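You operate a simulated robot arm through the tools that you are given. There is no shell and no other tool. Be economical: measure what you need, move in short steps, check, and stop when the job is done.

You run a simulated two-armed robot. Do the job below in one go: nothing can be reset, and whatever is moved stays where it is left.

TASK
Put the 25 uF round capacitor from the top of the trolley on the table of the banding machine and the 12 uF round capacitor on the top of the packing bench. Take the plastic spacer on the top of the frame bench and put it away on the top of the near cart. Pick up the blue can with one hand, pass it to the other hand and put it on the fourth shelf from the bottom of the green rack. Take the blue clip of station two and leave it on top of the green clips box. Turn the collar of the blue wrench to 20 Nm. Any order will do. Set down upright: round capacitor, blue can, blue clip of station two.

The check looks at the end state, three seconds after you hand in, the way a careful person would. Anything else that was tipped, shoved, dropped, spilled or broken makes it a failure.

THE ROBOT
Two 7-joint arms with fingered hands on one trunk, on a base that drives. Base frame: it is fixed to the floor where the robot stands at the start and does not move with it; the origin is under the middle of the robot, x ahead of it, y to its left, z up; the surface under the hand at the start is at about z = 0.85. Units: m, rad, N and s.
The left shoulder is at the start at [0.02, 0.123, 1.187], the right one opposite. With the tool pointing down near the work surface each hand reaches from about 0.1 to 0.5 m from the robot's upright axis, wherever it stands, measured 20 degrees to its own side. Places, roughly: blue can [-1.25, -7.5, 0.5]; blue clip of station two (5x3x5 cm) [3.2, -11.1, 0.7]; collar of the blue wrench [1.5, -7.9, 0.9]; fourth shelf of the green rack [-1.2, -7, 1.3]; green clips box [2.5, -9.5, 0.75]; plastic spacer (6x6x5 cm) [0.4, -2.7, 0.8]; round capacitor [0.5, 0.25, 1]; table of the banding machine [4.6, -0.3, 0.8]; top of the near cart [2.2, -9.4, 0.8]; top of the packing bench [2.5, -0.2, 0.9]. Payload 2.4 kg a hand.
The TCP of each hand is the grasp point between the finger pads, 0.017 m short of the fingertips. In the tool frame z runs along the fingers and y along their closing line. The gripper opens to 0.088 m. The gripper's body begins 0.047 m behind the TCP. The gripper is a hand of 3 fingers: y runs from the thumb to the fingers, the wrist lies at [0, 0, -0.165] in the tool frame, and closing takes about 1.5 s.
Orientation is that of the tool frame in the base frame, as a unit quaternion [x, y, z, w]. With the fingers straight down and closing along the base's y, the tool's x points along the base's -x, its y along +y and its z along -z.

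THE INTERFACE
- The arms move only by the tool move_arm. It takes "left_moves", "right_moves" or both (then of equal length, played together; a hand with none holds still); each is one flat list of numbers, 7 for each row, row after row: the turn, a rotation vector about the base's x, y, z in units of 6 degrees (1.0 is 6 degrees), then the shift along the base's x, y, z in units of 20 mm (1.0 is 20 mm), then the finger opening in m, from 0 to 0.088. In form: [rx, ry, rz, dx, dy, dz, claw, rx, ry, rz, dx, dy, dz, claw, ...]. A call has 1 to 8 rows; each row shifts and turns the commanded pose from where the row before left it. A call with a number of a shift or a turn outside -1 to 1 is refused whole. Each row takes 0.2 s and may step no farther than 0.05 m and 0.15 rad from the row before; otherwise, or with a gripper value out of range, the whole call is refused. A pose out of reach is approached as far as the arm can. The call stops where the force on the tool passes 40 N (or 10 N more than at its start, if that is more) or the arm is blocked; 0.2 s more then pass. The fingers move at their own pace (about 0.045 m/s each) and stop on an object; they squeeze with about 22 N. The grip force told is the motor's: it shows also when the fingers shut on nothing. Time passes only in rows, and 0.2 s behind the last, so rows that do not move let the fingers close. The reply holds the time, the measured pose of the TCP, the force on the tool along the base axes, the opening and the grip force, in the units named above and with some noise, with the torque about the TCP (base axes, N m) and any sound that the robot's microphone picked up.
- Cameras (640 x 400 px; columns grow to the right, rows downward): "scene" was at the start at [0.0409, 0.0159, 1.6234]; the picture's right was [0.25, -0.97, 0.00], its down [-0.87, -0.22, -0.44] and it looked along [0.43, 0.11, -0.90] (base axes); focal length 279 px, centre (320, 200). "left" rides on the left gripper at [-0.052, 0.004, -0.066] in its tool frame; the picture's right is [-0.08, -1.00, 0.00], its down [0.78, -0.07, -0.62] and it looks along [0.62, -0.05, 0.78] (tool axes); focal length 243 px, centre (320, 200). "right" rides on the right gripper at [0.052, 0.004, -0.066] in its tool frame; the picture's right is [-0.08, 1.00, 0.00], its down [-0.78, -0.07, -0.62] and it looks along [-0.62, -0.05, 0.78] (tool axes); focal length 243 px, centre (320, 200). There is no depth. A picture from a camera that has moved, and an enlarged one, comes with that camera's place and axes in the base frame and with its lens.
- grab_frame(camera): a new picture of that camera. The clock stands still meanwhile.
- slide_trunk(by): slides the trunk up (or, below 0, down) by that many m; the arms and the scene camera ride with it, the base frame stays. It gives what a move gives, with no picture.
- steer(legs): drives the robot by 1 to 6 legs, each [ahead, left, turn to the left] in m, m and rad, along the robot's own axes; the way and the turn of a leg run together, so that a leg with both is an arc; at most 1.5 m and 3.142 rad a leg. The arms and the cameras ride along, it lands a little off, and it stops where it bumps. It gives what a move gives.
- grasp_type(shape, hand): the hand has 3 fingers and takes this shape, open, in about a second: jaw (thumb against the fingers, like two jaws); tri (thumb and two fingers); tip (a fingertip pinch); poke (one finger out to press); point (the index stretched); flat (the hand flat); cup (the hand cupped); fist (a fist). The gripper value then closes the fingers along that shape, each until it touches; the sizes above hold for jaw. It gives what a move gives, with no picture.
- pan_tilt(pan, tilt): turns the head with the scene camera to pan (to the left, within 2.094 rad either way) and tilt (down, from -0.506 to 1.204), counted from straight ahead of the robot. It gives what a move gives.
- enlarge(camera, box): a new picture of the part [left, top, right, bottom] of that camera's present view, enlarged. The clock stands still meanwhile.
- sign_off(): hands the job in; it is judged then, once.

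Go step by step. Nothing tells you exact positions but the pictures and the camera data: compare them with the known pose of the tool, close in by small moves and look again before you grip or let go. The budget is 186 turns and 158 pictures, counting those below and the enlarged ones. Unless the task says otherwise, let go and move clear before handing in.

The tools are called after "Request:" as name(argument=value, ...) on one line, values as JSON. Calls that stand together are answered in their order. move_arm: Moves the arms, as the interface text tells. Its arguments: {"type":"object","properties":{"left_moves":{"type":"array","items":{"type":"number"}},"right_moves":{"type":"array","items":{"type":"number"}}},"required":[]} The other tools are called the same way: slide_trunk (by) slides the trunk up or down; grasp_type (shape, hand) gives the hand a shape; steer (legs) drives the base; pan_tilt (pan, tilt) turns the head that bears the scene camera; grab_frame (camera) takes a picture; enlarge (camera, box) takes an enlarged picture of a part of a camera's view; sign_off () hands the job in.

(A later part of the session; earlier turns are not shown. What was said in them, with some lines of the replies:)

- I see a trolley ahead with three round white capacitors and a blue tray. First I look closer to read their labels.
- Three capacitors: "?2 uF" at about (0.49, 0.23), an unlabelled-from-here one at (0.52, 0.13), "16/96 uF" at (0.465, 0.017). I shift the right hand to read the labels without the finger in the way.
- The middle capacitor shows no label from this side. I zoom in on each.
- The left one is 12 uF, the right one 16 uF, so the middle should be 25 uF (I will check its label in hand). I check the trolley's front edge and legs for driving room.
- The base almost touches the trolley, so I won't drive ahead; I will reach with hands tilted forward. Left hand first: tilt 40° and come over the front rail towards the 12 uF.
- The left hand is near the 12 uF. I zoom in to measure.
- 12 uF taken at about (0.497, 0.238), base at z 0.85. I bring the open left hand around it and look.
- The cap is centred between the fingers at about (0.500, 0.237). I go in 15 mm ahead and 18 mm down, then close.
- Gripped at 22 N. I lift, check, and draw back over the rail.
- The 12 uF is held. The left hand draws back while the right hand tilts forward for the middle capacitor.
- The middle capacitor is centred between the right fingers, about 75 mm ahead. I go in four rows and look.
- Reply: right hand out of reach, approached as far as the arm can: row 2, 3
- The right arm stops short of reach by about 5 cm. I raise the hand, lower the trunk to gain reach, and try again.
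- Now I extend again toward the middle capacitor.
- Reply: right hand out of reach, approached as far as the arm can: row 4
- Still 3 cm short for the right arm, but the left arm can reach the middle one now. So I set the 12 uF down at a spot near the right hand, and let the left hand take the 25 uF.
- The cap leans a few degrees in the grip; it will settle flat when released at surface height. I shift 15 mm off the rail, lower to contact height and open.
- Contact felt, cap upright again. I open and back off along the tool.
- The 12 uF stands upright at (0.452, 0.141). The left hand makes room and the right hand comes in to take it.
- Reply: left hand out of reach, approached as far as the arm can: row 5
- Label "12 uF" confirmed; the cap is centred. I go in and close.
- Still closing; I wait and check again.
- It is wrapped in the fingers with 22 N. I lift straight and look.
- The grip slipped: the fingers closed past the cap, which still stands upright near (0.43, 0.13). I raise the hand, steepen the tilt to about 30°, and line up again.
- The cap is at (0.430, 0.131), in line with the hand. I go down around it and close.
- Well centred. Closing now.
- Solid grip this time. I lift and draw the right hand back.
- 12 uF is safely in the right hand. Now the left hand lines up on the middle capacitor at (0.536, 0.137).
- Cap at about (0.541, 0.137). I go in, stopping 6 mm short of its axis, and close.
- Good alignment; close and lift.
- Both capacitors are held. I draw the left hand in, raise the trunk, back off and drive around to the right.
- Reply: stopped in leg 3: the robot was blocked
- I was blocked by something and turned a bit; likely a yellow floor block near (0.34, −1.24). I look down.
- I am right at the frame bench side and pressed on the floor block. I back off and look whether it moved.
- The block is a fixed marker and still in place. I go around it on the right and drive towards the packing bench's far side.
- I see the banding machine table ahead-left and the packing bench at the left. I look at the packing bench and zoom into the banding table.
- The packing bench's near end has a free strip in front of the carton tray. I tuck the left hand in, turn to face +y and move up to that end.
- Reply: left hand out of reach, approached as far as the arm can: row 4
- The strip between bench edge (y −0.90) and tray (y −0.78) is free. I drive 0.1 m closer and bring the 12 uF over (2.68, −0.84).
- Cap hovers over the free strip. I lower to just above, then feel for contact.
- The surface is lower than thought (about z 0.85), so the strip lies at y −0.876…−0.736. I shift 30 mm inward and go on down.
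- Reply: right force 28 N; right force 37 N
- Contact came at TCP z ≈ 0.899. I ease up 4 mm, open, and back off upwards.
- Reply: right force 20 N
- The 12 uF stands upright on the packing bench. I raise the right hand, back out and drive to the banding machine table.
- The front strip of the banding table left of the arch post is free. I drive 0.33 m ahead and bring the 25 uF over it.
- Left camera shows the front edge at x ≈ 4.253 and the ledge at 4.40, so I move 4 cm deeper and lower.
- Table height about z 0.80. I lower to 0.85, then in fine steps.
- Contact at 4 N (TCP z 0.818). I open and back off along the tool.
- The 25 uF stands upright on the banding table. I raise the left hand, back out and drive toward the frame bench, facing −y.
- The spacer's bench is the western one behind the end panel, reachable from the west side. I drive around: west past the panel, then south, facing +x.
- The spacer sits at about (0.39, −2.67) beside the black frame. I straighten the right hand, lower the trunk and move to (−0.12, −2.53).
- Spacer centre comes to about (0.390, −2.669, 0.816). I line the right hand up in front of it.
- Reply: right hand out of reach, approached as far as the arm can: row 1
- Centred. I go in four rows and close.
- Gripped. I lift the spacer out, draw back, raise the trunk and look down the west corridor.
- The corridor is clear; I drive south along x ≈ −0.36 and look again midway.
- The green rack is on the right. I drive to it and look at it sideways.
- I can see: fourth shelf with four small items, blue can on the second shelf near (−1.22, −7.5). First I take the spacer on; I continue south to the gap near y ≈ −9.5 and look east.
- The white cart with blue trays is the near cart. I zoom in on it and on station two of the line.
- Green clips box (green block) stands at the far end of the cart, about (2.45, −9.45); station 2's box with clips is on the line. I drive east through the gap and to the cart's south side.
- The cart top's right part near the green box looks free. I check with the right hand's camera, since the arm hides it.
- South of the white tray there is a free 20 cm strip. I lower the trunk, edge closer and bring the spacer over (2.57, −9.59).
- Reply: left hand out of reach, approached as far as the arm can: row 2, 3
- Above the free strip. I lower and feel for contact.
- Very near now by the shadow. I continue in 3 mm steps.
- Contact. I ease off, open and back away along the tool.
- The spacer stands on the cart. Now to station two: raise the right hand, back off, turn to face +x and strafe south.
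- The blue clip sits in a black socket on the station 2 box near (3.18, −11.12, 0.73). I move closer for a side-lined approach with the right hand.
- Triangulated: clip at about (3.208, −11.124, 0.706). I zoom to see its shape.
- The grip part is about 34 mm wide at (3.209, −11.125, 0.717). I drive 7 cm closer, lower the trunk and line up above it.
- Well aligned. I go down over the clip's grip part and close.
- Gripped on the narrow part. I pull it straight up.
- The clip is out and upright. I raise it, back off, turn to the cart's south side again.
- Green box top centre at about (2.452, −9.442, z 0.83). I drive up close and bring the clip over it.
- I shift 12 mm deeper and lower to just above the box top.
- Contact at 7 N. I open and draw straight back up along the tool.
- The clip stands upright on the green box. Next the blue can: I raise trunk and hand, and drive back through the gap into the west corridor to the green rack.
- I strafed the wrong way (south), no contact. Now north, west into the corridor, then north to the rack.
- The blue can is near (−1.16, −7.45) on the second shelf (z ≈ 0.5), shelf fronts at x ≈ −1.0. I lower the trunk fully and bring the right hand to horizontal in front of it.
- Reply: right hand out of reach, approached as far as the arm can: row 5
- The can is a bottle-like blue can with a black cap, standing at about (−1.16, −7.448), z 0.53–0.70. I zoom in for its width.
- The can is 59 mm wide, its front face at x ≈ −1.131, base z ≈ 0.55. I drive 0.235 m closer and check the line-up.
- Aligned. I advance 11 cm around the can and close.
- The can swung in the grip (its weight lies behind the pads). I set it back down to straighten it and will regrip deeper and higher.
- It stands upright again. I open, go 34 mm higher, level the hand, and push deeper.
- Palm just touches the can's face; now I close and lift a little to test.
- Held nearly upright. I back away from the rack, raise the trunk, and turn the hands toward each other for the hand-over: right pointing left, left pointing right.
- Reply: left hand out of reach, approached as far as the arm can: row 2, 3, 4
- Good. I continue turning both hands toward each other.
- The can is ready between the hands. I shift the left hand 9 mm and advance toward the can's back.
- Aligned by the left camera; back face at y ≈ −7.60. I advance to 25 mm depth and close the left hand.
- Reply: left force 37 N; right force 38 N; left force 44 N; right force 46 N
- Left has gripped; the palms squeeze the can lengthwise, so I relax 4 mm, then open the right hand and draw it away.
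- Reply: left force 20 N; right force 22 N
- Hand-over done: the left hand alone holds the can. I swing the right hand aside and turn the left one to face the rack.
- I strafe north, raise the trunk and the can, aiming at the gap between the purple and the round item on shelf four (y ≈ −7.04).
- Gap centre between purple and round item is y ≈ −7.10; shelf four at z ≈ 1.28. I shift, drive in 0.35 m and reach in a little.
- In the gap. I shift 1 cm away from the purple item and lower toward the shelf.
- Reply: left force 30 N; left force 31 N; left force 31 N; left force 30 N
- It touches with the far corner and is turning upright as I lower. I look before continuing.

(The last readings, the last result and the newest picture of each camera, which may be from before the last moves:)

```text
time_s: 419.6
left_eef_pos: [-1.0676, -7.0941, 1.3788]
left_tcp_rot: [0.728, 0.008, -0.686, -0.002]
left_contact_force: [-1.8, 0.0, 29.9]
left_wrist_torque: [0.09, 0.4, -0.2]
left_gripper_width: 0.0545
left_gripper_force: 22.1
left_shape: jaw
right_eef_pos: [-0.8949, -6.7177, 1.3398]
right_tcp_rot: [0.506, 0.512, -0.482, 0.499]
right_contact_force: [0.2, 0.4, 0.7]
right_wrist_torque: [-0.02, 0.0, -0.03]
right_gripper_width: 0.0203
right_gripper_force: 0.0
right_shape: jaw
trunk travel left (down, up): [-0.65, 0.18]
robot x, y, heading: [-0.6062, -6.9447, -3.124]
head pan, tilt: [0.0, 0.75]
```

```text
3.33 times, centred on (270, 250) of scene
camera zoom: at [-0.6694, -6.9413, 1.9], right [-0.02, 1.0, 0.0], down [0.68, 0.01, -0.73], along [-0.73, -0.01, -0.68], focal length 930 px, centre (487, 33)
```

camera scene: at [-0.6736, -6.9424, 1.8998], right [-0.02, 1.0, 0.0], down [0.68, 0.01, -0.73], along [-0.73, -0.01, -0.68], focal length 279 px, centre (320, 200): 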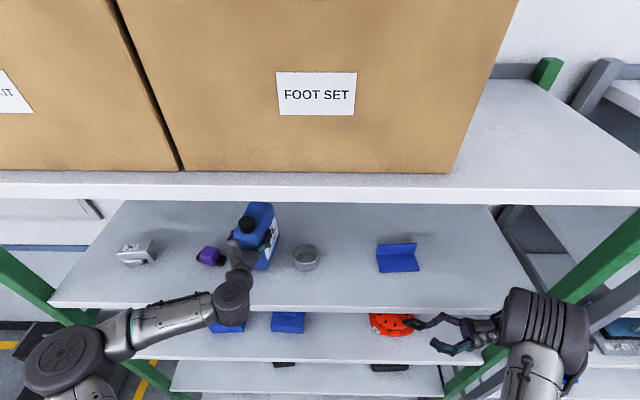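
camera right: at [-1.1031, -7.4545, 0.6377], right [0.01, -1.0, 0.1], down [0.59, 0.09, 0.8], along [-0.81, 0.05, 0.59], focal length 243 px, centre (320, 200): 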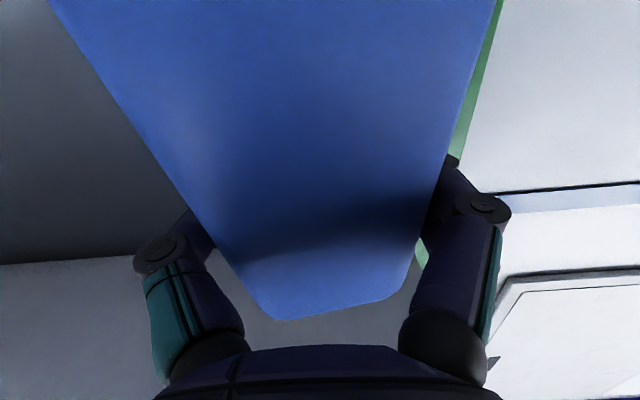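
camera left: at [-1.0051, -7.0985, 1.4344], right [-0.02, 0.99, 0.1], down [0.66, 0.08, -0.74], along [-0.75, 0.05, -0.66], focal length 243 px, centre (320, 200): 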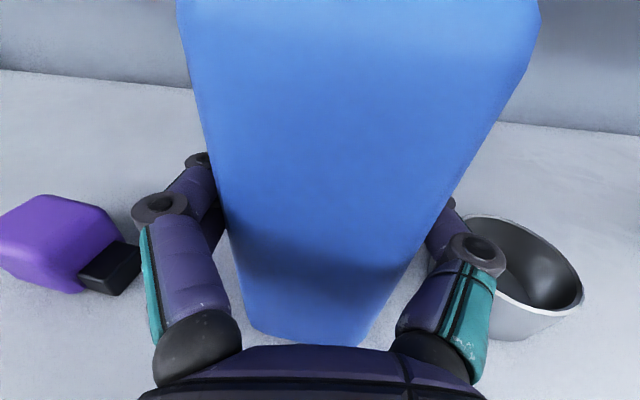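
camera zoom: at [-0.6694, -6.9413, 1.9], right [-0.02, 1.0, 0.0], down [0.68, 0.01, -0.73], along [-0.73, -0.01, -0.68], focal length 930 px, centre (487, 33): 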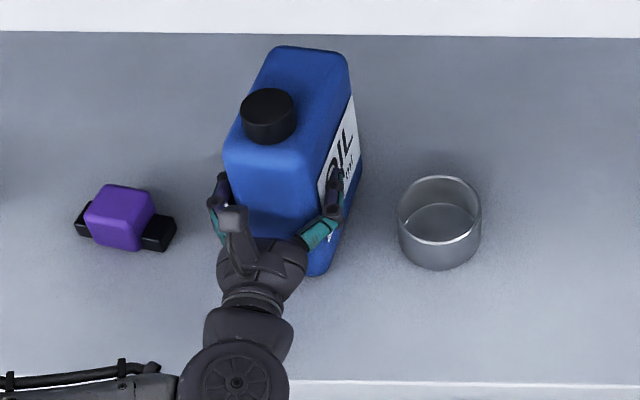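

The can looks upright and rests on the shelf. I open slowly.

Request:
move_arm(left_moves=[0, 0, 0, 0, 0, -0.1, 0.05, 0, 0, 0, 0, 0, 0, 0.058, 0, 0, 0, 0, 0, 0, 0.066, 0, 0, 0, 0, 0, 0, 0.075, 0, 0, 0, 0, 0, 0, 0.08, 0, 0, 0, 0, 0, 0, 0.08])

Request:
grab_frame(camera="left")

```text
time_s: 421.0
left_eef_pos: [-1.0706, -7.094, 1.3742]
left_tcp_rot: [0.729, 0.009, -0.685, -0.001]
left_contact_force: [0.9, 0.6, -1.1]
left_wrist_torque: [0.01, 0.01, -0.02]
left_gripper_width: 0.08
left_gripper_force: 0.0
left_shape: jaw
right_eef_pos: [-0.8975, -6.7183, 1.3379]
right_tcp_rot: [0.505, 0.513, -0.481, 0.5]
right_contact_force: [-0.2, -0.5, -0.3]
right_wrist_torque: [-0.01, 0.05, 0.01]
right_gripper_width: 0.0206
right_gripper_force: 0.2
right_shape: jaw
trunk travel left (down, up): [-0.65, 0.18]
robot x, y, heading: [-0.6087, -6.9405, -3.123]
head pan, tilt: [0.0, 0.75]
```

```text
17 pictures are left
camera left: at [-1.0071, -7.0991, 1.431], right [-0.02, 0.99, 0.1], down [0.67, 0.08, -0.74], along [-0.74, 0.05, -0.67], focal length 243 px, centre (320, 200)
```

left: 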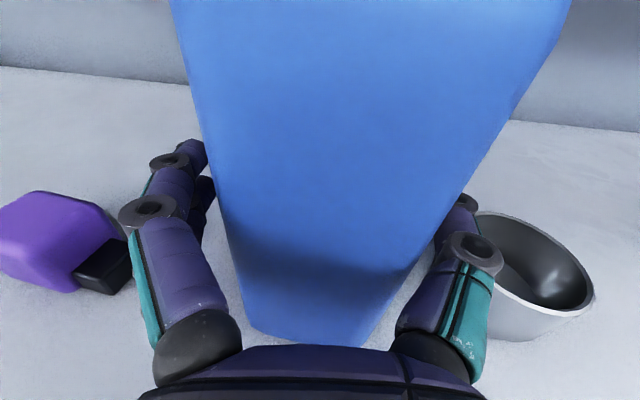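

Released and standing. I centre the hand 4 mm, open fully and draw straight back.

Request:
move_arm(left_moves=[0, 0, 0, 0, 0.2, 0, 0.088, 0, 0, 0, 0, 0, 0, 0.088, 0, 0, 0, 0.6, 0, 0, 0.088, 0, 0, 0, 1, 0, 0, 0.088, 0, 0, 0, 1, 0, 0, 0.088, 0, 0, 0, 1, 0, 0, 0.088, 0, 0, 0, 1, 0, 0, 0.088, 0, 0, 0, 1, 0, 0, 0.088])

Request:
enlarge(camera="scene", box=[170, 180, 370, 330])

```text
time_s: 422.8
left_eef_pos: [-0.9708, -7.0882, 1.3707]
left_tcp_rot: [0.728, 0.009, -0.685, -0.002]
left_contact_force: [0.3, -0.5, -0.2]
left_wrist_torque: [-0.02, -0.03, -0.01]
left_gripper_width: 0.0879
left_gripper_force: 0.2
left_shape: jaw
left hand out of reach, approached as far as the arm can: row 8
right_eef_pos: [-0.8978, -6.717, 1.3394]
right_tcp_rot: [0.505, 0.513, -0.481, 0.501]
right_contact_force: [-0.1, -0.6, -0.1]
right_wrist_torque: [0.0, 0.02, 0.01]
right_gripper_width: 0.0203
right_gripper_force: 0.1
right_shape: jaw
trunk travel left (down, up): [-0.65, 0.18]
robot x, y, heading: [-0.6098, -6.9421, -3.121]
head pan, tilt: [0.0, 0.75]
```

```text
2.67 times, centred on (270, 255) of scene
camera zoom: at [-0.6727, -6.9421, 1.8998], right [-0.02, 1.0, 0.0], down [0.68, 0.01, -0.73], along [-0.73, -0.01, -0.68], focal length 744 px, centre (453, 53)
```

zoom: 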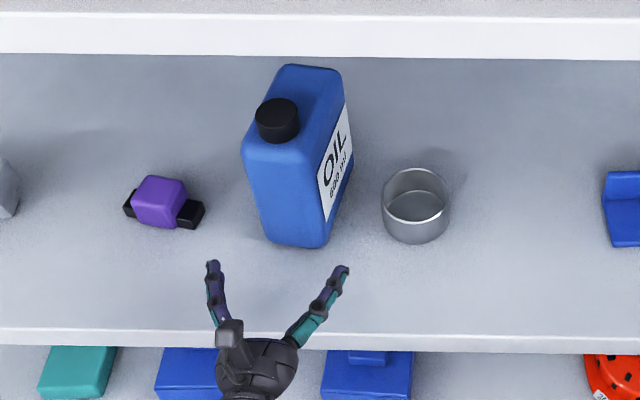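

The can stands upright on the fourth shelf. I back off, tidy the arms and lower the trunk for the drive to the wrench via the north end of the hall.

Request:
steer(legs=[[-0.27, 0, 0]])

Request:
slide_trunk(by=-0.25)

Request:
move_arm(right_moves=[0, 0, -0.94, -0.3, 0, 0, 0.02, 0, 0, -0.94, -0.3, 0, 0, 0.02, 0, 0, -0.94, -0.3, 0, 0, 0.02, 0, 0, -0.94, -0.3, 0, 0, 0.02, 0, 0, -0.94, -0.3, 0, 0, 0.02, 0, 0, -0.94, -0.3, 0, 0, 0.02, 0, 0, -0.94, -0.3, 0, 0, 0.02, 0, 0, -0.94, -0.3, 0, 0, 0.02], left_moves=[0, -1, 0, 0, 0, 0, 0.06, 0, -1, 0, 0, 0, 0, 0.04, 0, -1, 0, 0, 0, 0, 0.02, 0, -1, 0, 0, 0, 0, 0.02, 0, -1, 0, 0, 0, 0, 0.02, 0, -1, 0, 0, 0, 0, 0.02, 0, -1, 0, 0, 0, 0, 0.02, 0, -1, 0, 0, 0, 0, 0.02])

Request:
move_arm(right_moves=[0, 0, -0.94, 0, 0, 0, 0.02, 0, 0, -0.94, 0, 0, 0, 0.02, 0, 0, -0.94, 0, 0, 0, 0.02, 0, 0, -0.94, 0, 0, 0, 0.02, 0, 0, -0.94, 0, 0, 0, 0.02, 0, 0, -0.94, 0, 0, 0, 0.02, 0, 0, -0.94, 0, 0, 0, 0.02, 0, 0, -0.94, 0, 0, 0, 0.02])

Request:
move_arm(right_moves=[0, -1, 0, 0, 0, 0, 0.02, 0, -1, 0, 0, 0, 0, 0.02, 0, -1, 0, 0, 0, 0, 0.02, 0, -1, 0, 0, 0, 0, 0.02, 0, -1, 0, 0, 0, 0, 0.02, 0, -1, 0, 0, 0, 0, 0.02, 0, -1, 0, 0, 0, 0, 0.02, 0, -1, 0, 0, 0, 0, 0.02])

```text
time_s: 424.7
left_eef_pos: [-0.6979, -7.0818, 1.3715]
left_tcp_rot: [0.728, 0.01, -0.685, 0.0]
left_contact_force: [0.5, -1.0, -0.1]
left_wrist_torque: [0.0, -0.01, -0.01]
left_gripper_width: 0.0878
left_gripper_force: 0.1
left_shape: jaw
right_eef_pos: [-0.6243, -6.7123, 1.339]
right_tcp_rot: [0.505, 0.513, -0.481, 0.5]
right_contact_force: [0.2, 1.1, 0.7]
right_wrist_torque: [-0.02, -0.02, 0.01]
right_gripper_width: 0.0202
right_gripper_force: 0.0
right_shape: jaw
trunk travel left (down, up): [-0.65, 0.18]
robot x, y, heading: [-0.3373, -6.9388, -3.125]
head pan, tilt: [0.0, 0.75]
```

```text
time_s: 427.3
left_eef_pos: [-0.6995, -7.0819, 1.1215]
left_tcp_rot: [0.728, 0.008, -0.685, -0.002]
left_contact_force: [0.1, 0.4, -0.2]
left_wrist_torque: [0.02, 0.0, 0.02]
left_gripper_width: 0.0878
left_gripper_force: 0.0
left_shape: jaw
right_eef_pos: [-0.6252, -6.7138, 1.0893]
right_tcp_rot: [0.506, 0.512, -0.482, 0.5]
right_contact_force: [0.7, 0.7, -0.3]
right_wrist_torque: [-0.03, 0.04, 0.01]
right_gripper_width: 0.0203
right_gripper_force: 0.1
right_shape: jaw
trunk travel left (down, up): [-0.4, 0.43]
robot x, y, heading: [-0.3362, -6.935, -3.123]
head pan, tilt: [0.0, 0.75]
```

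```text
time_s: 429.1
left_eef_pos: [-0.6988, -7.0824, 1.1216]
left_tcp_rot: [0.945, 0.008, -0.328, 0.002]
left_contact_force: [0.2, -0.1, 0.8]
left_wrist_torque: [0.01, 0.01, -0.03]
left_gripper_width: 0.0204
left_gripper_force: 0.0
left_shape: jaw
right_eef_pos: [-0.6739, -6.7138, 1.0888]
right_tcp_rot: [0.664, 0.279, -0.636, 0.277]
right_contact_force: [-1.1, 0.6, 0.5]
right_wrist_torque: [0.0, 0.02, 0.03]
right_gripper_width: 0.0202
right_gripper_force: 0.1
right_shape: jaw
trunk travel left (down, up): [-0.4, 0.43]
robot x, y, heading: [-0.3375, -6.9359, -3.125]
head pan, tilt: [0.0, 0.75]
```

```text
time_s: 430.9
left_eef_pos: [-0.7005, -7.0832, 1.1213]
left_tcp_rot: [0.944, 0.008, -0.33, 0.002]
left_contact_force: [0.0, -0.4, -0.5]
left_wrist_torque: [-0.02, 0.01, 0.0]
left_gripper_width: 0.0203
left_gripper_force: 0.0
left_shape: jaw
right_eef_pos: [-0.6863, -6.7089, 1.0808]
right_tcp_rot: [0.72, 0.004, -0.694, 0.012]
right_contact_force: [-0.3, 0.8, 0.3]
right_wrist_torque: [0.01, 0.01, -0.04]
right_gripper_width: 0.02
right_gripper_force: 0.0
right_shape: jaw
right hand out of reach, approached as far as the arm can: row 7, 8
trunk travel left (down, up): [-0.4, 0.43]
robot x, y, heading: [-0.3355, -6.9362, -3.124]
head pan, tilt: [0.0, 0.75]
```

```text
time_s: 432.7
left_eef_pos: [-0.6995, -7.082, 1.1217]
left_tcp_rot: [0.944, 0.009, -0.33, 0.003]
left_contact_force: [-0.5, 0.2, -0.1]
left_wrist_torque: [0.01, 0.01, -0.03]
left_gripper_width: 0.0203
left_gripper_force: 0.0
left_shape: jaw
right_eef_pos: [-0.6939, -6.7063, 1.0769]
right_tcp_rot: [0.94, -0.002, -0.34, 0.012]
right_contact_force: [-0.1, -0.1, -0.4]
right_wrist_torque: [0.0, -0.01, 0.0]
right_gripper_width: 0.0205
right_gripper_force: 0.1
right_shape: jaw
right hand out of reach, approached as far as the arm can: row 1, 2
trunk travel left (down, up): [-0.4, 0.43]
robot x, y, heading: [-0.3379, -6.9331, -3.118]
head pan, tilt: [0.0, 0.75]
```

Request:
steer(legs=[[0, 0, -1.594], [1.4, 0.03, 0], [1.4, 0, 0]])

```text
time_s: 450.1
left_eef_pos: [-0.5337, -3.776, 1.1209]
left_tcp_rot: [0.669, -0.666, -0.234, -0.233]
left_contact_force: [0.0, 1.2, 0.1]
left_wrist_torque: [0.02, -0.01, -0.01]
left_gripper_width: 0.0205
left_gripper_force: 0.1
left_shape: jaw
right_eef_pos: [-0.1564, -3.7857, 1.0767]
right_tcp_rot: [-0.659, 0.671, 0.248, 0.233]
right_contact_force: [-0.3, 0.7, 0.3]
right_wrist_torque: [0.04, 0.04, -0.03]
right_gripper_width: 0.0202
right_gripper_force: 0.0
right_shape: jaw
trunk travel left (down, up): [-0.4, 0.43]
robot x, y, heading: [-0.3921, -4.1391, 1.574]
head pan, tilt: [0.0, 0.75]
```

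Request:
steer(legs=[[1.4, -0.02, 0], [0.95, 0, 0], [0, 0, -1.574], [1.25, 0, 0], [1.25, 0, 0]])

```text
time_s: 477.3
left_eef_pos: [2.4778, -1.64, 1.1213]
left_tcp_rot: [0.004, 0.944, -0.002, 0.33]
left_contact_force: [-1.1, 0.5, -0.6]
left_wrist_torque: [-0.01, 0.01, 0.02]
left_gripper_width: 0.0203
left_gripper_force: 0.1
left_shape: jaw
right_eef_pos: [2.4621, -2.0165, 1.0769]
right_tcp_rot: [0.013, 0.94, 0.008, 0.341]
right_contact_force: [0.5, 0.5, -0.5]
right_wrist_torque: [0.0, -0.01, -0.03]
right_gripper_width: 0.0202
right_gripper_force: 0.0
right_shape: jaw
trunk travel left (down, up): [-0.4, 0.43]
robot x, y, heading: [2.1104, -1.7776, -0.008]
head pan, tilt: [0.0, 0.75]
```

Request:
steer(legs=[[0, 0, -1.563], [1.45, 0.06, 0], [1.45, 0, 0], [1.45, 0, 0]])

Request:
pan_tilt(pan=-0.4, tilt=0.5)

Request:
grab_frame(camera="scene")

```text
time_s: 502.0
left_eef_pos: [2.2908, -6.5118, 1.121]
left_tcp_rot: [0.673, 0.663, -0.235, 0.231]
left_contact_force: [-1.0, -0.6, -0.1]
left_wrist_torque: [-0.02, -0.01, 0.01]
left_gripper_width: 0.02
left_gripper_force: 0.0
left_shape: jaw
right_eef_pos: [1.9147, -6.4949, 1.0771]
right_tcp_rot: [0.678, 0.652, -0.237, 0.245]
right_contact_force: [0.1, -0.5, -0.1]
right_wrist_torque: [0.0, -0.01, 0.03]
right_gripper_width: 0.0202
right_gripper_force: 0.1
right_shape: jaw
trunk travel left (down, up): [-0.4, 0.43]
robot x, y, heading: [2.1562, -6.1455, -1.585]
head pan, tilt: [0.0, 0.75]
```

```text
time_s: 502.8
left_eef_pos: [2.2911, -6.5127, 1.1219]
left_tcp_rot: [0.672, 0.663, -0.235, 0.231]
left_contact_force: [0.4, -0.3, 0.2]
left_wrist_torque: [0.03, 0.0, 0.02]
left_gripper_width: 0.0201
left_gripper_force: 0.1
left_shape: jaw
right_eef_pos: [1.9148, -6.4941, 1.0772]
right_tcp_rot: [0.677, 0.652, -0.237, 0.246]
right_contact_force: [0.0, -0.1, 0.1]
right_wrist_torque: [0.03, 0.02, -0.02]
right_gripper_width: 0.0199
right_gripper_force: 0.0
right_shape: jaw
trunk travel left (down, up): [-0.4, 0.43]
robot x, y, heading: [2.1541, -6.1454, -1.585]
head pan, tilt: [-0.4, 0.499]
```

```text
15 pictures are left
camera scene: at [2.1205, -6.2083, 1.6718], right [-0.92, 0.4, 0.0], down [0.19, 0.44, -0.88], along [-0.35, -0.8, -0.48], focal length 279 px, centre (320, 200)
```

scene: 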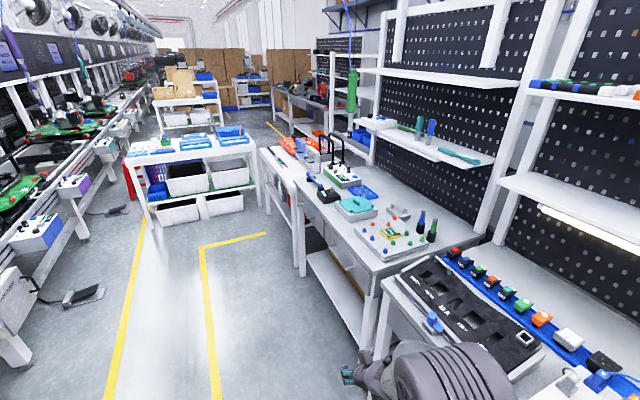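

Request:
enlarge(camera="scene", box=[255, 110, 415, 250])

```text
2.86 times, centred on (335, 180) of scene
camera zoom: at [2.1205, -6.2083, 1.6718], right [-0.92, 0.4, 0.0], down [0.19, 0.44, -0.88], along [-0.35, -0.8, -0.48], focal length 797 px, centre (277, 257)
```

zoom: 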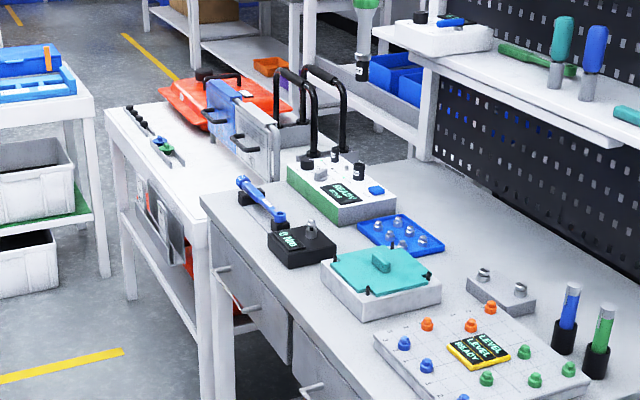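

The blue wrench lies in a stand near the bench's east edge, along y from −7.64 to −7.89, x ≈ 1.48. I drive up and face it.

Request:
steer(legs=[[1.4, 0, 0.01], [0.3, 0, 0], [0, 0, -1.56], [0.1, 0, 0]])

Request:
pan_tilt(pan=0.0, tilt=0.95)

Request:
enlarge(camera="scene", box=[170, 80, 470, 260])

```text
time_s: 516.0
left_eef_pos: [1.6759, -7.9943, 1.1203]
left_tcp_rot: [0.944, 0.004, -0.329, 0.001]
left_contact_force: [0.5, -0.1, 0.2]
left_wrist_torque: [-0.01, 0.03, 0.03]
left_gripper_width: 0.0204
left_gripper_force: 0.1
left_shape: jaw
right_eef_pos: [1.6837, -7.6189, 1.076]
right_tcp_rot: [0.94, -0.006, -0.34, 0.011]
right_contact_force: [0.7, -0.7, 1.0]
right_wrist_torque: [-0.02, -0.01, 0.02]
right_gripper_width: 0.0202
right_gripper_force: 0.0
right_shape: jaw
trunk travel left (down, up): [-0.4, 0.43]
robot x, y, heading: [2.0396, -7.8521, -3.131]
head pan, tilt: [-0.4, 0.499]
```

```text
time_s: 516.9
left_eef_pos: [1.6774, -7.9947, 1.1207]
left_tcp_rot: [0.944, 0.004, -0.33, 0.001]
left_contact_force: [0.4, -0.3, 0.2]
left_wrist_torque: [0.0, 0.0, 0.02]
left_gripper_width: 0.0201
left_gripper_force: 0.2
left_shape: jaw
right_eef_pos: [1.6857, -7.6165, 1.0776]
right_tcp_rot: [0.94, -0.006, -0.341, 0.011]
right_contact_force: [-0.2, -0.5, 0.0]
right_wrist_torque: [-0.04, -0.01, 0.02]
right_gripper_width: 0.0201
right_gripper_force: 0.1
right_shape: jaw
trunk travel left (down, up): [-0.4, 0.43]
robot x, y, heading: [2.0408, -7.8473, -3.133]
head pan, tilt: [0.0, 0.949]
```

```text
2.13 times, centred on (320, 170) of scene
camera zoom: at [1.9874, -7.8514, 1.6344], right [-0.01, 1.0, 0.0], down [0.81, 0.01, -0.58], along [-0.58, -0.01, -0.81], focal length 595 px, centre (320, 264)
```

zoom: 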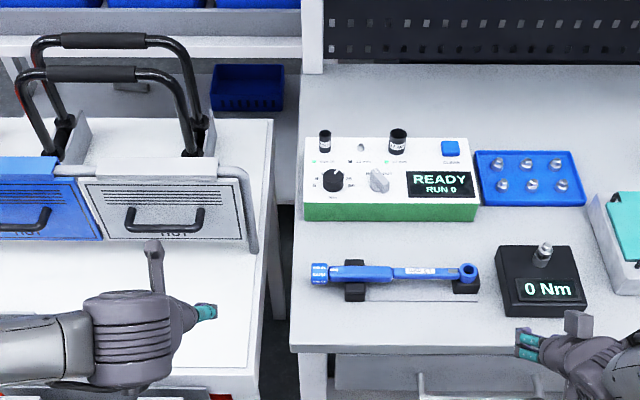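

Request:
enlarge(camera="scene", box=[308, 185, 404, 230])

```text
6.67 times, centred on (356, 208) of scene
camera zoom: at [1.9874, -7.8514, 1.6344], right [-0.01, 1.0, 0.0], down [0.81, 0.01, -0.58], along [-0.58, -0.01, -0.81], focal length 1859 px, centre (80, 150)
```

zoom: 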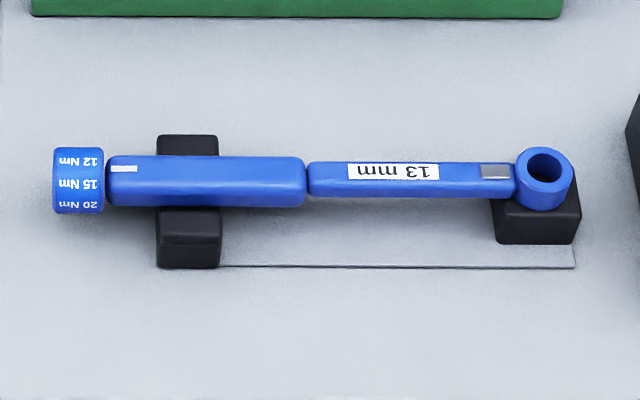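

The collar shows 12, 15, 20 Nm; the index line is now at 12, so it must turn about 80° (near side going up). I raise the right hand out of the way, and roll the left hand so that it closes across the collar.

Request:
move_arm(right_moves=[0, 0, 0, 0.3, 0.3, 1, 0.02, 0, 0, 0, 0.3, 0.3, 1, 0.02, 0, 0, 0, 0.3, 0.3, 1, 0.02, 0, 0, 0, 0.3, 0.3, 1, 0.02, 0, 0, 0, 0.3, 0.3, 1, 0.02, 0, 0, 0, 0.3, 0.3, 1, 0.02, 0, 0, 0, 0.3, 0.3, 1, 0.02, 0, 0, 0, 0.3, 0.3, 1, 0.02], left_moves=[-0.58, 0, -0.74, 0, 0.4, 0, 0.04, -0.58, 0, -0.74, 0, 0.4, 0, 0.06, -0.58, 0, -0.74, 0, 0.4, 0, 0.06, -0.58, 0, -0.74, 0, 0.4, 0, 0.06, -0.58, 0, -0.74, 0, 0.4, 0, 0.06, -0.58, 0, -0.74, 0, 0.4, 0, 0.06, -0.58, 0, -0.74, 0, 0.4, 0, 0.06, -0.58, 0, -0.74, 0, 0.4, 0, 0.06])

Request:
move_arm(left_moves=[-0.58, 0, -0.74, 0, 0, 0, 0.06, -0.58, 0, -0.74, 0, 0, 0, 0.06, -0.58, 0, -0.74, 0, 0, 0, 0.06, -0.58, 0, -0.74, 0, 0, 0, 0.06, -0.58, 0, -0.74, 0, 0, 0, 0.06, -0.58, 0, -0.74, 0, 0, 0, 0.06, -0.58, 0, -0.74, 0, 0, 0, 0.06, -0.58, 0, -0.74, 0, 0, 0, 0.06])

Request:
steer(legs=[[0.16, -0.08, 0]])

```text
time_s: 518.7
left_eef_pos: [1.6783, -7.9298, 1.1222]
left_tcp_rot: [0.872, -0.36, -0.306, 0.125]
left_contact_force: [0.0, -0.2, 0.4]
left_wrist_torque: [-0.02, 0.01, -0.01]
left_gripper_width: 0.0594
left_gripper_force: 0.1
left_shape: jaw
right_eef_pos: [1.7332, -7.5682, 1.2373]
right_tcp_rot: [0.94, -0.006, -0.34, 0.011]
right_contact_force: [-0.7, 0.3, 0.5]
right_wrist_torque: [0.02, 0.01, 0.02]
right_gripper_width: 0.0202
right_gripper_force: 0.1
right_shape: jaw
right hand out of reach, approached as far as the arm can: row 3
trunk travel left (down, up): [-0.4, 0.43]
robot x, y, heading: [2.0396, -7.8504, -3.132]
head pan, tilt: [0.0, 0.949]
```

```text
time_s: 520.5
left_eef_pos: [1.6768, -7.931, 1.1213]
left_tcp_rot: [-0.668, 0.668, 0.235, -0.23]
left_contact_force: [-0.4, 0.5, 0.1]
left_wrist_torque: [-0.01, 0.03, -0.01]
left_gripper_width: 0.0596
left_gripper_force: 0.0
left_shape: jaw
right_eef_pos: [1.7317, -7.5698, 1.2377]
right_tcp_rot: [0.94, -0.006, -0.342, 0.011]
right_contact_force: [-0.2, 0.1, -0.4]
right_wrist_torque: [-0.05, 0.02, 0.02]
right_gripper_width: 0.0203
right_gripper_force: 0.0
right_shape: jaw
trunk travel left (down, up): [-0.4, 0.43]
robot x, y, heading: [2.0405, -7.848, -3.132]
head pan, tilt: [0.0, 0.949]
```

```text
time_s: 522.0
left_eef_pos: [1.5153, -7.8506, 1.1214]
left_tcp_rot: [-0.668, 0.668, 0.234, -0.229]
left_contact_force: [0.0, 0.4, -0.2]
left_wrist_torque: [0.01, -0.02, -0.03]
left_gripper_width: 0.0597
left_gripper_force: 0.1
left_shape: jaw
right_eef_pos: [1.5707, -7.4878, 1.2364]
right_tcp_rot: [0.94, -0.006, -0.341, 0.012]
right_contact_force: [0.2, 0.3, -0.7]
right_wrist_torque: [-0.01, -0.04, 0.02]
right_gripper_width: 0.0201
right_gripper_force: 0.1
right_shape: jaw
trunk travel left (down, up): [-0.4, 0.43]
robot x, y, heading: [1.8775, -7.7745, -3.13]
head pan, tilt: [0.0, 0.949]
```

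The roll works. I lower the trunk, tilt further and look with the left camera.

Request:
slide_trunk(by=-0.12)

Request:
move_arm(left_moves=[0, 0.95, 0, 0.5, -0.3, -0.3, 0.06, 0, 0.95, 0, 0.5, -0.3, -0.3, 0.06, 0, 0.95, 0, 0.5, -0.3, -0.3, 0.06])

Request:
grab_frame(camera="left")

Request:
enlarge(camera="scene", box=[220, 200, 400, 330])

```text
time_s: 523.5
left_eef_pos: [1.5153, -7.8506, 1.002]
left_tcp_rot: [-0.668, 0.668, 0.236, -0.23]
left_contact_force: [-0.7, -0.5, 0.4]
left_wrist_torque: [0.0, 0.0, -0.01]
left_gripper_width: 0.0599
left_gripper_force: 0.1
left_shape: jaw
right_eef_pos: [1.5729, -7.4888, 1.1173]
right_tcp_rot: [0.94, -0.006, -0.342, 0.01]
right_contact_force: [-0.4, -0.2, 0.7]
right_wrist_torque: [-0.02, 0.04, -0.01]
right_gripper_width: 0.0205
right_gripper_force: 0.1
right_shape: jaw
trunk travel left (down, up): [-0.28, 0.55]
robot x, y, heading: [1.8805, -7.7701, -3.127]
head pan, tilt: [0.0, 0.949]
```

```text
time_s: 524.3
left_eef_pos: [1.5466, -7.8695, 0.9835]
left_tcp_rot: [-0.625, 0.626, 0.332, -0.326]
left_contact_force: [-0.8, 0.3, 0.7]
left_wrist_torque: [0.0, 0.0, 0.02]
left_gripper_width: 0.0596
left_gripper_force: 0.1
left_shape: jaw
right_eef_pos: [1.5714, -7.4884, 1.1151]
right_tcp_rot: [0.94, -0.007, -0.342, 0.01]
right_contact_force: [0.0, 0.1, 1.0]
right_wrist_torque: [0.01, 0.04, 0.04]
right_gripper_width: 0.02
right_gripper_force: 0.1
right_shape: jaw
trunk travel left (down, up): [-0.28, 0.55]
robot x, y, heading: [1.882, -7.7724, -3.132]
head pan, tilt: [0.0, 0.949]
```

```text
11 pictures are left
camera left: at [1.5984, -7.818, 1.0246], right [0.56, 0.09, -0.82], down [0.55, -0.79, 0.29], along [-0.62, -0.61, -0.49], focal length 243 px, centre (320, 200)
```

left: 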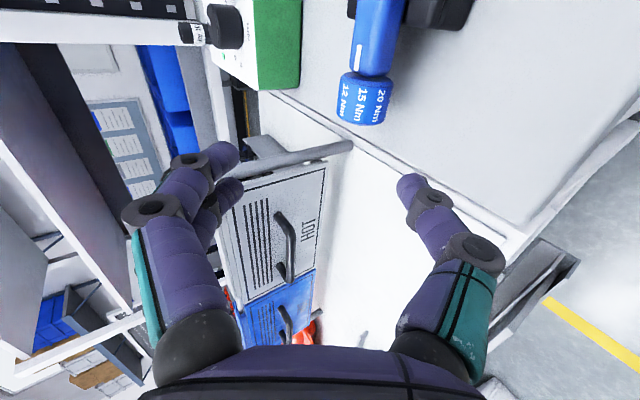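

```text
3.08 times, centred on (310, 265) of scene
camera zoom: at [1.8268, -7.7724, 1.5143], right [-0.01, 1.0, 0.0], down [0.81, 0.01, -0.58], along [-0.58, -0.01, -0.81], focal length 858 px, centre (351, 0)
```

zoom: 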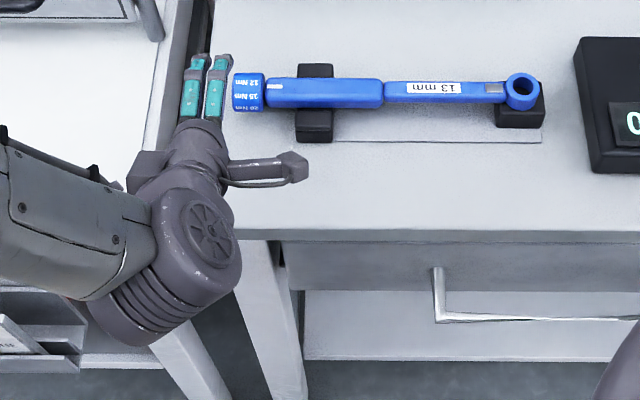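

Collar axis at about (1.488, −7.860, 0.914). I align the hand with it and move in.

Request:
move_arm(left_moves=[0, 0, 0, 0.33, 0.1, -0.49, 0.065, 0, 0, 0, 0.33, 0.1, -0.49, 0.065, 0, 0, 0, -0.72, 0, -0.5, 0.065, 0, 0, 0, -0.72, 0, -0.5, 0.065, 0, 0, 0, -0.72, 0, -0.5, 0.065, 0, 0, 0, -0.72, 0, -0.5, 0.065])

Request:
grab_frame(camera="left")

```text
time_s: 525.7
left_eef_pos: [1.4982, -7.8638, 0.9236]
left_tcp_rot: [-0.625, 0.626, 0.332, -0.326]
left_contact_force: [0.4, 0.2, 0.3]
left_wrist_torque: [-0.03, -0.01, 0.02]
left_gripper_width: 0.0648
left_gripper_force: 0.1
left_shape: jaw
left hand out of reach, approached as far as the arm can: row 2
right_eef_pos: [1.5705, -7.4887, 1.117]
right_tcp_rot: [0.94, -0.007, -0.341, 0.01]
right_contact_force: [-0.3, 0.2, -0.4]
right_wrist_torque: [0.01, 0.0, 0.0]
right_gripper_width: 0.0204
right_gripper_force: 0.1
right_shape: jaw
trunk travel left (down, up): [-0.28, 0.55]
robot x, y, heading: [1.8752, -7.7749, -3.132]
head pan, tilt: [0.0, 0.949]
```

```text
9 pictures are left
camera left: at [1.5504, -7.8116, 0.9654], right [0.57, 0.09, -0.82], down [0.55, -0.79, 0.29], along [-0.62, -0.61, -0.49], focal length 243 px, centre (320, 200)
```

left: 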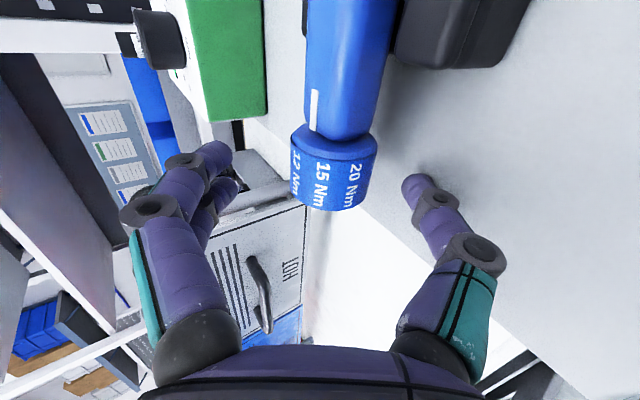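

Good alignment; the last 19 mm in, then close on the collar.

Request:
move_arm(left_moves=[0, 0, 0, -0.33, 0, -0.37, 0.065, 0, 0, 0, -0.33, 0, -0.37, 0.065, 0, 0, 0, 0, 0, 0, 0.04, 0, 0, 0, 0, 0, 0, 0.02, 0, 0, 0, 0, 0, 0, 0.01, 0, 0, 0, 0, 0, 0, 0.01, 0, 0, 0, 0, 0, 0, 0.01, 0, 0, 0, 0, 0, 0, 0.01])

Request:
grab_frame(camera="left")

```text
time_s: 527.5
left_eef_pos: [1.4836, -7.8639, 0.9082]
left_tcp_rot: [-0.626, 0.627, 0.331, -0.326]
left_contact_force: [-4.5, -1.4, -3.5]
left_wrist_torque: [0.06, 0.02, 0.04]
left_gripper_width: 0.007
left_gripper_force: 22.0
left_shape: jaw
right_eef_pos: [1.5707, -7.4883, 1.1173]
right_tcp_rot: [0.94, -0.007, -0.34, 0.01]
right_contact_force: [0.6, 0.1, -0.6]
right_wrist_torque: [-0.01, -0.02, 0.01]
right_gripper_width: 0.0204
right_gripper_force: 0.0
right_shape: jaw
trunk travel left (down, up): [-0.28, 0.55]
robot x, y, heading: [1.8788, -7.7725, -3.13]
head pan, tilt: [0.0, 0.949]
```

```text
8 pictures are left
camera left: at [1.5366, -7.8117, 0.95], right [0.57, 0.09, -0.82], down [0.55, -0.79, 0.29], along [-0.62, -0.61, -0.49], focal length 243 px, centre (320, 200)
```

left: 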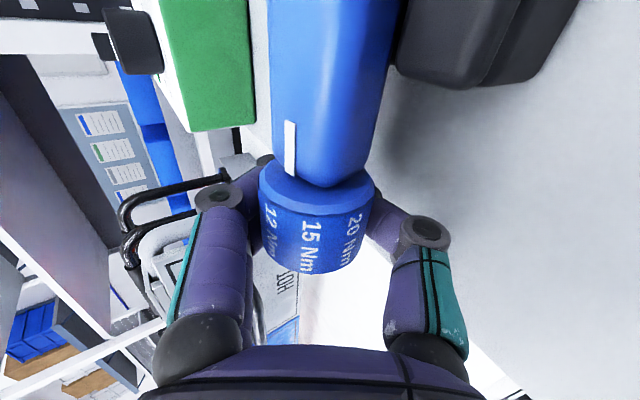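

The fingers closed past the collar. I open, back off 9 mm and close again for a true pinch.

Request:
move_arm(left_moves=[0, 0, 0, 0, 0, 0, 0.04, 0, 0, 0, 0, 0, 0, 0.06, 0, 0, 0, 0.2, 0, 0.14, 0.06, 0, 0, 0, 0.2, 0, 0.14, 0.06, 0, 0, 0, 0, 0, 0, 0.03, 0, 0, 0, 0, 0, 0, 0.01, 0, 0, 0, 0, 0, 0, 0.01, 0, 0, 0, 0, 0, 0, 0.01])

Request:
move_arm(left_moves=[0, 0, 0, 0, 0, 0, 0.01, 0, 0, 0, 0, 0, 0, 0.01])

```text
time_s: 529.3
left_eef_pos: [1.4917, -7.8611, 0.9146]
left_tcp_rot: [-0.626, 0.627, 0.331, -0.326]
left_contact_force: [-4.5, -1.1, 0.9]
left_wrist_torque: [0.02, -0.03, 0.05]
left_gripper_width: 0.0193
left_gripper_force: 22.2
left_shape: jaw
right_eef_pos: [1.5713, -7.4888, 1.1169]
right_tcp_rot: [0.94, -0.007, -0.341, 0.011]
right_contact_force: [0.5, -0.7, -0.4]
right_wrist_torque: [-0.02, -0.02, 0.0]
right_gripper_width: 0.0202
right_gripper_force: 0.0
right_shape: jaw
trunk travel left (down, up): [-0.28, 0.55]
robot x, y, heading: [1.8774, -7.7681, -3.134]
head pan, tilt: [0.0, 0.949]
```

```text
time_s: 529.9
left_eef_pos: [1.4911, -7.8624, 0.9161]
left_tcp_rot: [-0.626, 0.626, 0.331, -0.326]
left_contact_force: [-4.4, -1.3, -0.2]
left_wrist_torque: [0.04, -0.01, 0.01]
left_gripper_width: 0.019
left_gripper_force: 22.2
left_shape: jaw
right_eef_pos: [1.5715, -7.4892, 1.1174]
right_tcp_rot: [0.941, -0.007, -0.339, 0.01]
right_contact_force: [0.6, -0.2, 0.5]
right_wrist_torque: [0.01, 0.01, 0.0]
right_gripper_width: 0.0205
right_gripper_force: 0.1
right_shape: jaw
trunk travel left (down, up): [-0.28, 0.55]
robot x, y, heading: [1.8819, -7.777, -3.13]
head pan, tilt: [0.0, 0.949]
```

Proper pinch (19 mm). I turn the collar by 48° about its axis (near side upward).

Request:
move_arm(left_moves=[0, -1, 0, -0.04, 0, 0.02, 0.01, 0, -1, 0, -0.04, 0, 0.02, 0.01, 0, -1, 0, -0.04, 0, 0.02, 0.01, 0, -1, 0, -0.04, 0, 0.02, 0.01, 0, -1, 0, -0.04, 0, 0.02, 0.01, 0, -1, 0, -0.04, 0, 0.02, 0.01, 0, -1, 0, -0.04, 0, 0.02, 0.01, 0, -1, 0, -0.04, 0, 0.02, 0.01])

Request:
grab_frame(camera="left")

```text
time_s: 531.7
left_eef_pos: [1.4852, -7.8627, 0.9171]
left_tcp_rot: [0.707, -0.705, -0.048, 0.043]
left_contact_force: [0.1, 0.4, -1.8]
left_wrist_torque: [-0.03, 0.03, 0.01]
left_gripper_width: 0.0086
left_gripper_force: 21.9
left_shape: jaw
right_eef_pos: [1.5721, -7.4882, 1.1164]
right_tcp_rot: [0.94, -0.007, -0.341, 0.01]
right_contact_force: [-0.7, 0.3, 0.0]
right_wrist_torque: [-0.01, 0.03, -0.03]
right_gripper_width: 0.02
right_gripper_force: 0.0
right_shape: jaw
trunk travel left (down, up): [-0.28, 0.55]
robot x, y, heading: [1.8748, -7.7722, -3.134]
head pan, tilt: [0.0, 0.949]
```

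```text
7 pictures are left
camera left: at [1.4903, -7.8116, 0.984], right [0.99, 0.09, -0.13], down [0.15, -0.79, 0.6], along [-0.05, -0.61, -0.79], focal length 243 px, centre (320, 200)
```

left: 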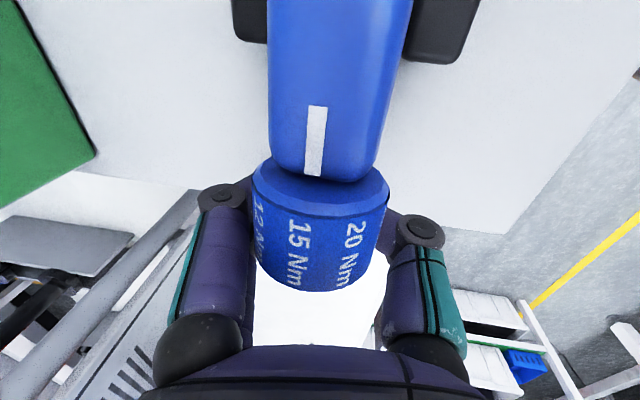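

The collar turned with the hand; the index now lies between 15 and 20, about 34° short. I regrip (open, tilt back, close) and turn the rest.

Request:
move_arm(left_moves=[0, 0, 0, 0, 0, 0, 0.045, 0, 0, 0, 0, 0, 0.2, 0.065, 0, 1, 0, 0.05, 0, -0.05, 0.065, 0, 1, 0, 0.05, 0, -0.05, 0.065, 0, 1, 0, 0.05, 0, -0.05, 0.065, 0, 1, 0, 0.05, 0, -0.05, 0.065, 0, 1, 0, 0.05, 0, -0.05, 0.065, 0, 1, 0, 0.06, 0, -0.05, 0.065])

Request:
move_arm(left_moves=[0, 0, 0, 0, 0, 0, 0.04, 0, 0, 0, 0, 0, 0, 0.02, 0, 0, 0, 0, 0, 0, 0.01, 0, 0, 0, 0, 0, 0, 0.01, 0, 0, 0, 0, 0, 0, 0.01, 0, 0, 0, 0, 0, 0, 0.01])

Request:
grab_frame(camera="left")

```text
time_s: 533.5
left_eef_pos: [1.4934, -7.8616, 0.9154]
left_tcp_rot: [-0.656, 0.657, 0.266, -0.26]
left_contact_force: [3.8, -0.3, 9.8]
left_wrist_torque: [0.01, -0.32, -0.02]
left_gripper_width: 0.0645
left_gripper_force: 0.1
left_shape: jaw
right_eef_pos: [1.573, -7.4878, 1.1177]
right_tcp_rot: [0.94, -0.007, -0.341, 0.01]
right_contact_force: [0.8, 0.0, 0.0]
right_wrist_torque: [-0.02, 0.01, 0.02]
right_gripper_width: 0.0202
right_gripper_force: 0.1
right_shape: jaw
trunk travel left (down, up): [-0.28, 0.55]
robot x, y, heading: [1.8811, -7.7721, -3.135]
head pan, tilt: [0.0, 0.949]
```

```text
time_s: 534.9
left_eef_pos: [1.4925, -7.8628, 0.9153]
left_tcp_rot: [-0.657, 0.657, 0.265, -0.259]
left_contact_force: [-0.3, -0.6, -2.0]
left_wrist_torque: [0.1, 0.03, 0.01]
left_gripper_width: 0.0138
left_gripper_force: 22.0
left_shape: jaw
right_eef_pos: [1.5706, -7.4891, 1.1157]
right_tcp_rot: [0.94, -0.007, -0.341, 0.011]
right_contact_force: [0.3, 1.1, -0.1]
right_wrist_torque: [-0.01, -0.04, 0.02]
right_gripper_width: 0.0204
right_gripper_force: 0.0
right_shape: jaw
trunk travel left (down, up): [-0.28, 0.55]
robot x, y, heading: [1.8799, -7.776, -3.128]
head pan, tilt: [0.0, 0.949]
```

```text
6 pictures are left
camera left: at [1.535, -7.8113, 0.9669], right [0.72, 0.09, -0.68], down [0.47, -0.79, 0.4], along [-0.5, -0.61, -0.61], focal length 243 px, centre (320, 200)
```

left: 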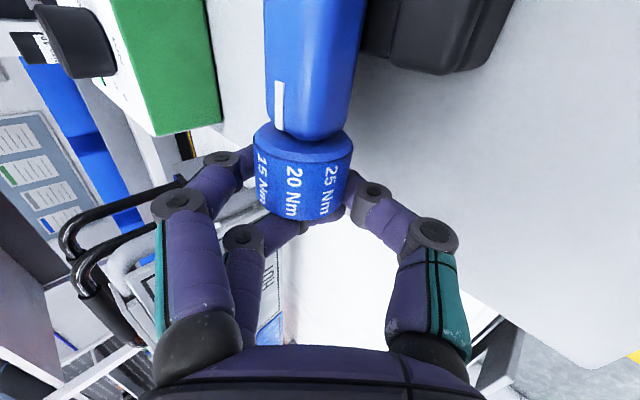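

Request:
move_arm(left_moves=[0, -0.96, 0, -0.03, 0, 0.02, 0.01, 0, -0.96, 0, -0.03, 0, 0.02, 0.01, 0, -0.96, 0, -0.03, 0, 0.02, 0.01, 0, -0.96, 0, -0.03, 0, 0.02, 0.01, 0, -0.96, 0, -0.03, 0, 0.02, 0.01, 0, -0.96, 0, -0.03, 0, 0.02, 0.01])

Request:
enlarge(camera="left", box=[220, 60, 420, 310])

```text
time_s: 536.3
left_eef_pos: [1.4883, -7.8621, 0.9166]
left_tcp_rot: [0.705, -0.705, -0.058, 0.052]
left_contact_force: [1.6, 0.2, -1.8]
left_wrist_torque: [0.03, 0.01, 0.01]
left_gripper_width: 0.0137
left_gripper_force: 22.2
left_shape: jaw
right_eef_pos: [1.572, -7.4882, 1.1174]
right_tcp_rot: [0.94, -0.007, -0.341, 0.01]
right_contact_force: [-0.2, -0.4, -0.3]
right_wrist_torque: [0.02, 0.02, -0.02]
right_gripper_width: 0.0202
right_gripper_force: 0.0
right_shape: jaw
trunk travel left (down, up): [-0.28, 0.55]
robot x, y, heading: [1.8815, -7.775, -3.136]
head pan, tilt: [0.0, 0.949]
```

```text
1.60 times, centred on (320, 185) of left
camera zoom: at [1.4949, -7.8114, 0.9842], right [0.98, 0.09, -0.15], down [0.16, -0.79, 0.6], along [-0.07, -0.61, -0.79], focal length 388 px, centre (320, 224)
```

zoom: 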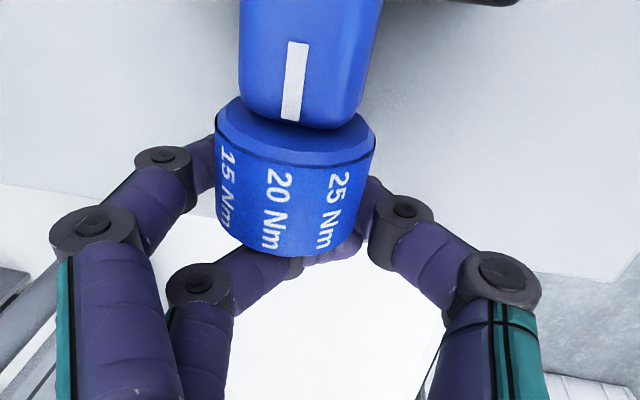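

"20 Nm" now sits at the index line. I open, lift the hand away and check with the scene camera.

Request:
move_arm(left_moves=[0, 0, 0, 0, 0, 0, 0.03, 0, 0, 0, 0, 0, 0, 0.055, 0, 0, 0, 0, 0, 0, 0.065, 0, 0, 0, 0.15, 0, 1, 0.065, 0, 0, 0, 0.15, 0, 1, 0.065, 0, 0, 0, 0.15, -0.8, 1, 0.065, 0, 0, 0, 0.15, -1, 1, 0.065, 0, 0, 0, 0.5, -1, 1, 0.065])

Request:
enlarge(camera="scene", box=[250, 190, 400, 265])

```text
time_s: 538.1
left_eef_pos: [1.5111, -7.9197, 1.02]
left_tcp_rot: [0.705, -0.705, -0.057, 0.051]
left_contact_force: [0.4, 0.6, -0.7]
left_wrist_torque: [-0.02, 0.01, 0.03]
left_gripper_width: 0.0648
left_gripper_force: 0.1
left_shape: jaw
right_eef_pos: [1.5727, -7.4892, 1.1168]
right_tcp_rot: [0.94, -0.007, -0.341, 0.01]
right_contact_force: [0.1, 0.6, -0.1]
right_wrist_torque: [0.04, 0.01, 0.0]
right_gripper_width: 0.0204
right_gripper_force: 0.1
right_shape: jaw
trunk travel left (down, up): [-0.28, 0.55]
robot x, y, heading: [1.8795, -7.7745, -3.135]
head pan, tilt: [0.0, 0.949]
```

```text
4.27 times, centred on (325, 228) of scene
camera zoom: at [1.8271, -7.7727, 1.5143], right [-0.01, 1.0, 0.0], down [0.81, 0.01, -0.58], along [-0.58, -0.01, -0.81], focal length 1190 px, centre (299, 83)
```

zoom: 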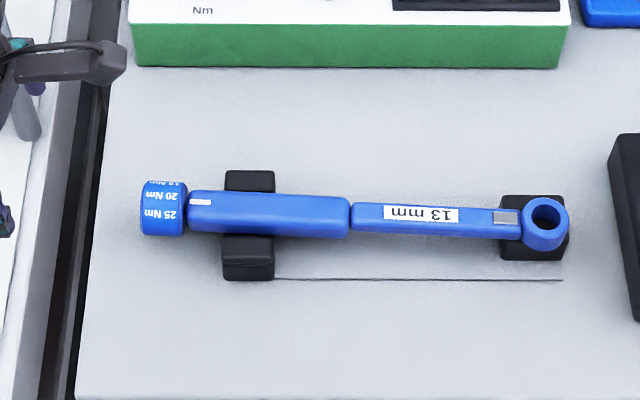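

Request:
enlarge(camera="scene", box=[278, 225, 318, 250])

```text
16.00 times, centred on (298, 238) of scene
camera zoom: at [1.8271, -7.7727, 1.5143], right [-0.01, 1.0, 0.0], down [0.81, 0.01, -0.58], along [-0.58, -0.01, -0.81], focal length 4463 px, centre (672, -400)
```

zoom: 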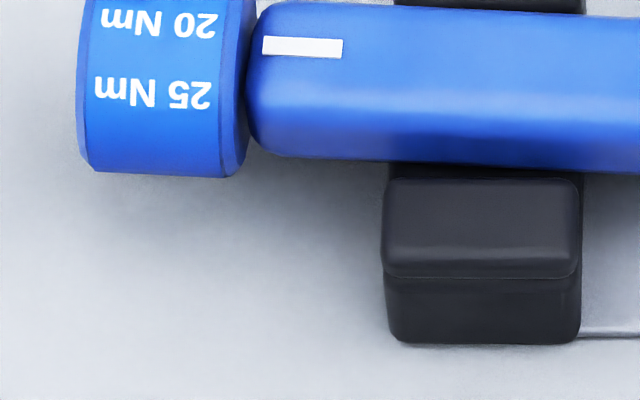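

"20 Nm" is at the index line. I back clear of the bench.

Request:
steer(legs=[[-0.3, 0, 0]])

Request:
enlarge(camera="scene", box=[200, 120, 440, 280])

```text
time_s: 540.2
left_eef_pos: [1.8098, -7.9173, 1.0195]
left_tcp_rot: [0.705, -0.705, -0.058, 0.052]
left_contact_force: [0.0, 0.1, -0.2]
left_wrist_torque: [-0.01, -0.03, 0.02]
left_gripper_width: 0.0649
left_gripper_force: 0.1
left_shape: jaw
right_eef_pos: [1.8724, -7.4856, 1.1166]
right_tcp_rot: [0.94, -0.007, -0.342, 0.01]
right_contact_force: [1.1, -0.1, 0.8]
right_wrist_torque: [-0.03, 0.03, -0.01]
right_gripper_width: 0.0204
right_gripper_force: 0.0
right_shape: jaw
trunk travel left (down, up): [-0.28, 0.55]
robot x, y, heading: [2.1822, -7.7686, -3.135]
head pan, tilt: [0.0, 0.949]
```

```text
2.50 times, centred on (320, 200) of scene
camera zoom: at [2.1278, -7.7697, 1.5144], right [-0.01, 1.0, 0.0], down [0.81, 0.01, -0.58], along [-0.58, -0.01, -0.81], focal length 697 px, centre (320, 200)
```

zoom: 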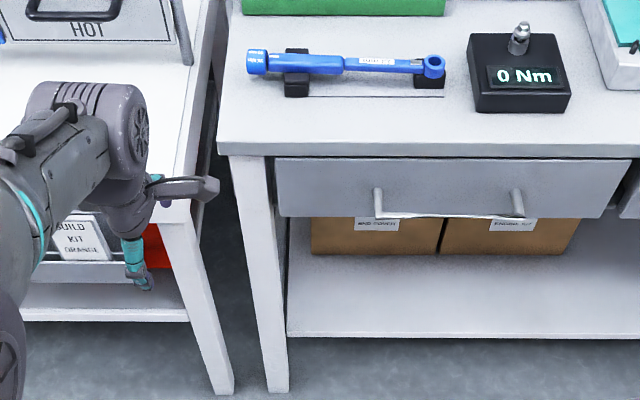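

The wrench is still in its stand and set to 20 Nm. Everything else is placed and both hands are clear, so I hand in.

Request:
sign_off()

```text
The job is handed in.
```

I handed the job in with every item placed and the wrench collar set to 20 Nm; I don't have the check's verdict.

- **25 uF capacitor:** it stands upright on the front strip of the banding machine table. I identified it by elimination, since the other two on the trolley read 12 uF and 16 uF; I never saw its own label.
- **12 uF capacitor:** it stands upright on the packing bench, in front of the carton tray. My first grip slipped while it was still on the trolley, but it stayed upright.
- **Plastic spacer:** it is on the near cart, south of the white tray.
- **Blue can:** I passed it from the right hand to the left, and it stands upright on the fourth shelf of the green rack.
- **Blue clip of station two:** it stands upright on top of the green clips box.
- **Blue wrench:** the collar reads 20 Nm at the index line. The wrench turned about 3° in its stand, which still holds it.

Early on, the base bumped the yellow floor block beside the trolley. The block looked to be in the same place afterwards.
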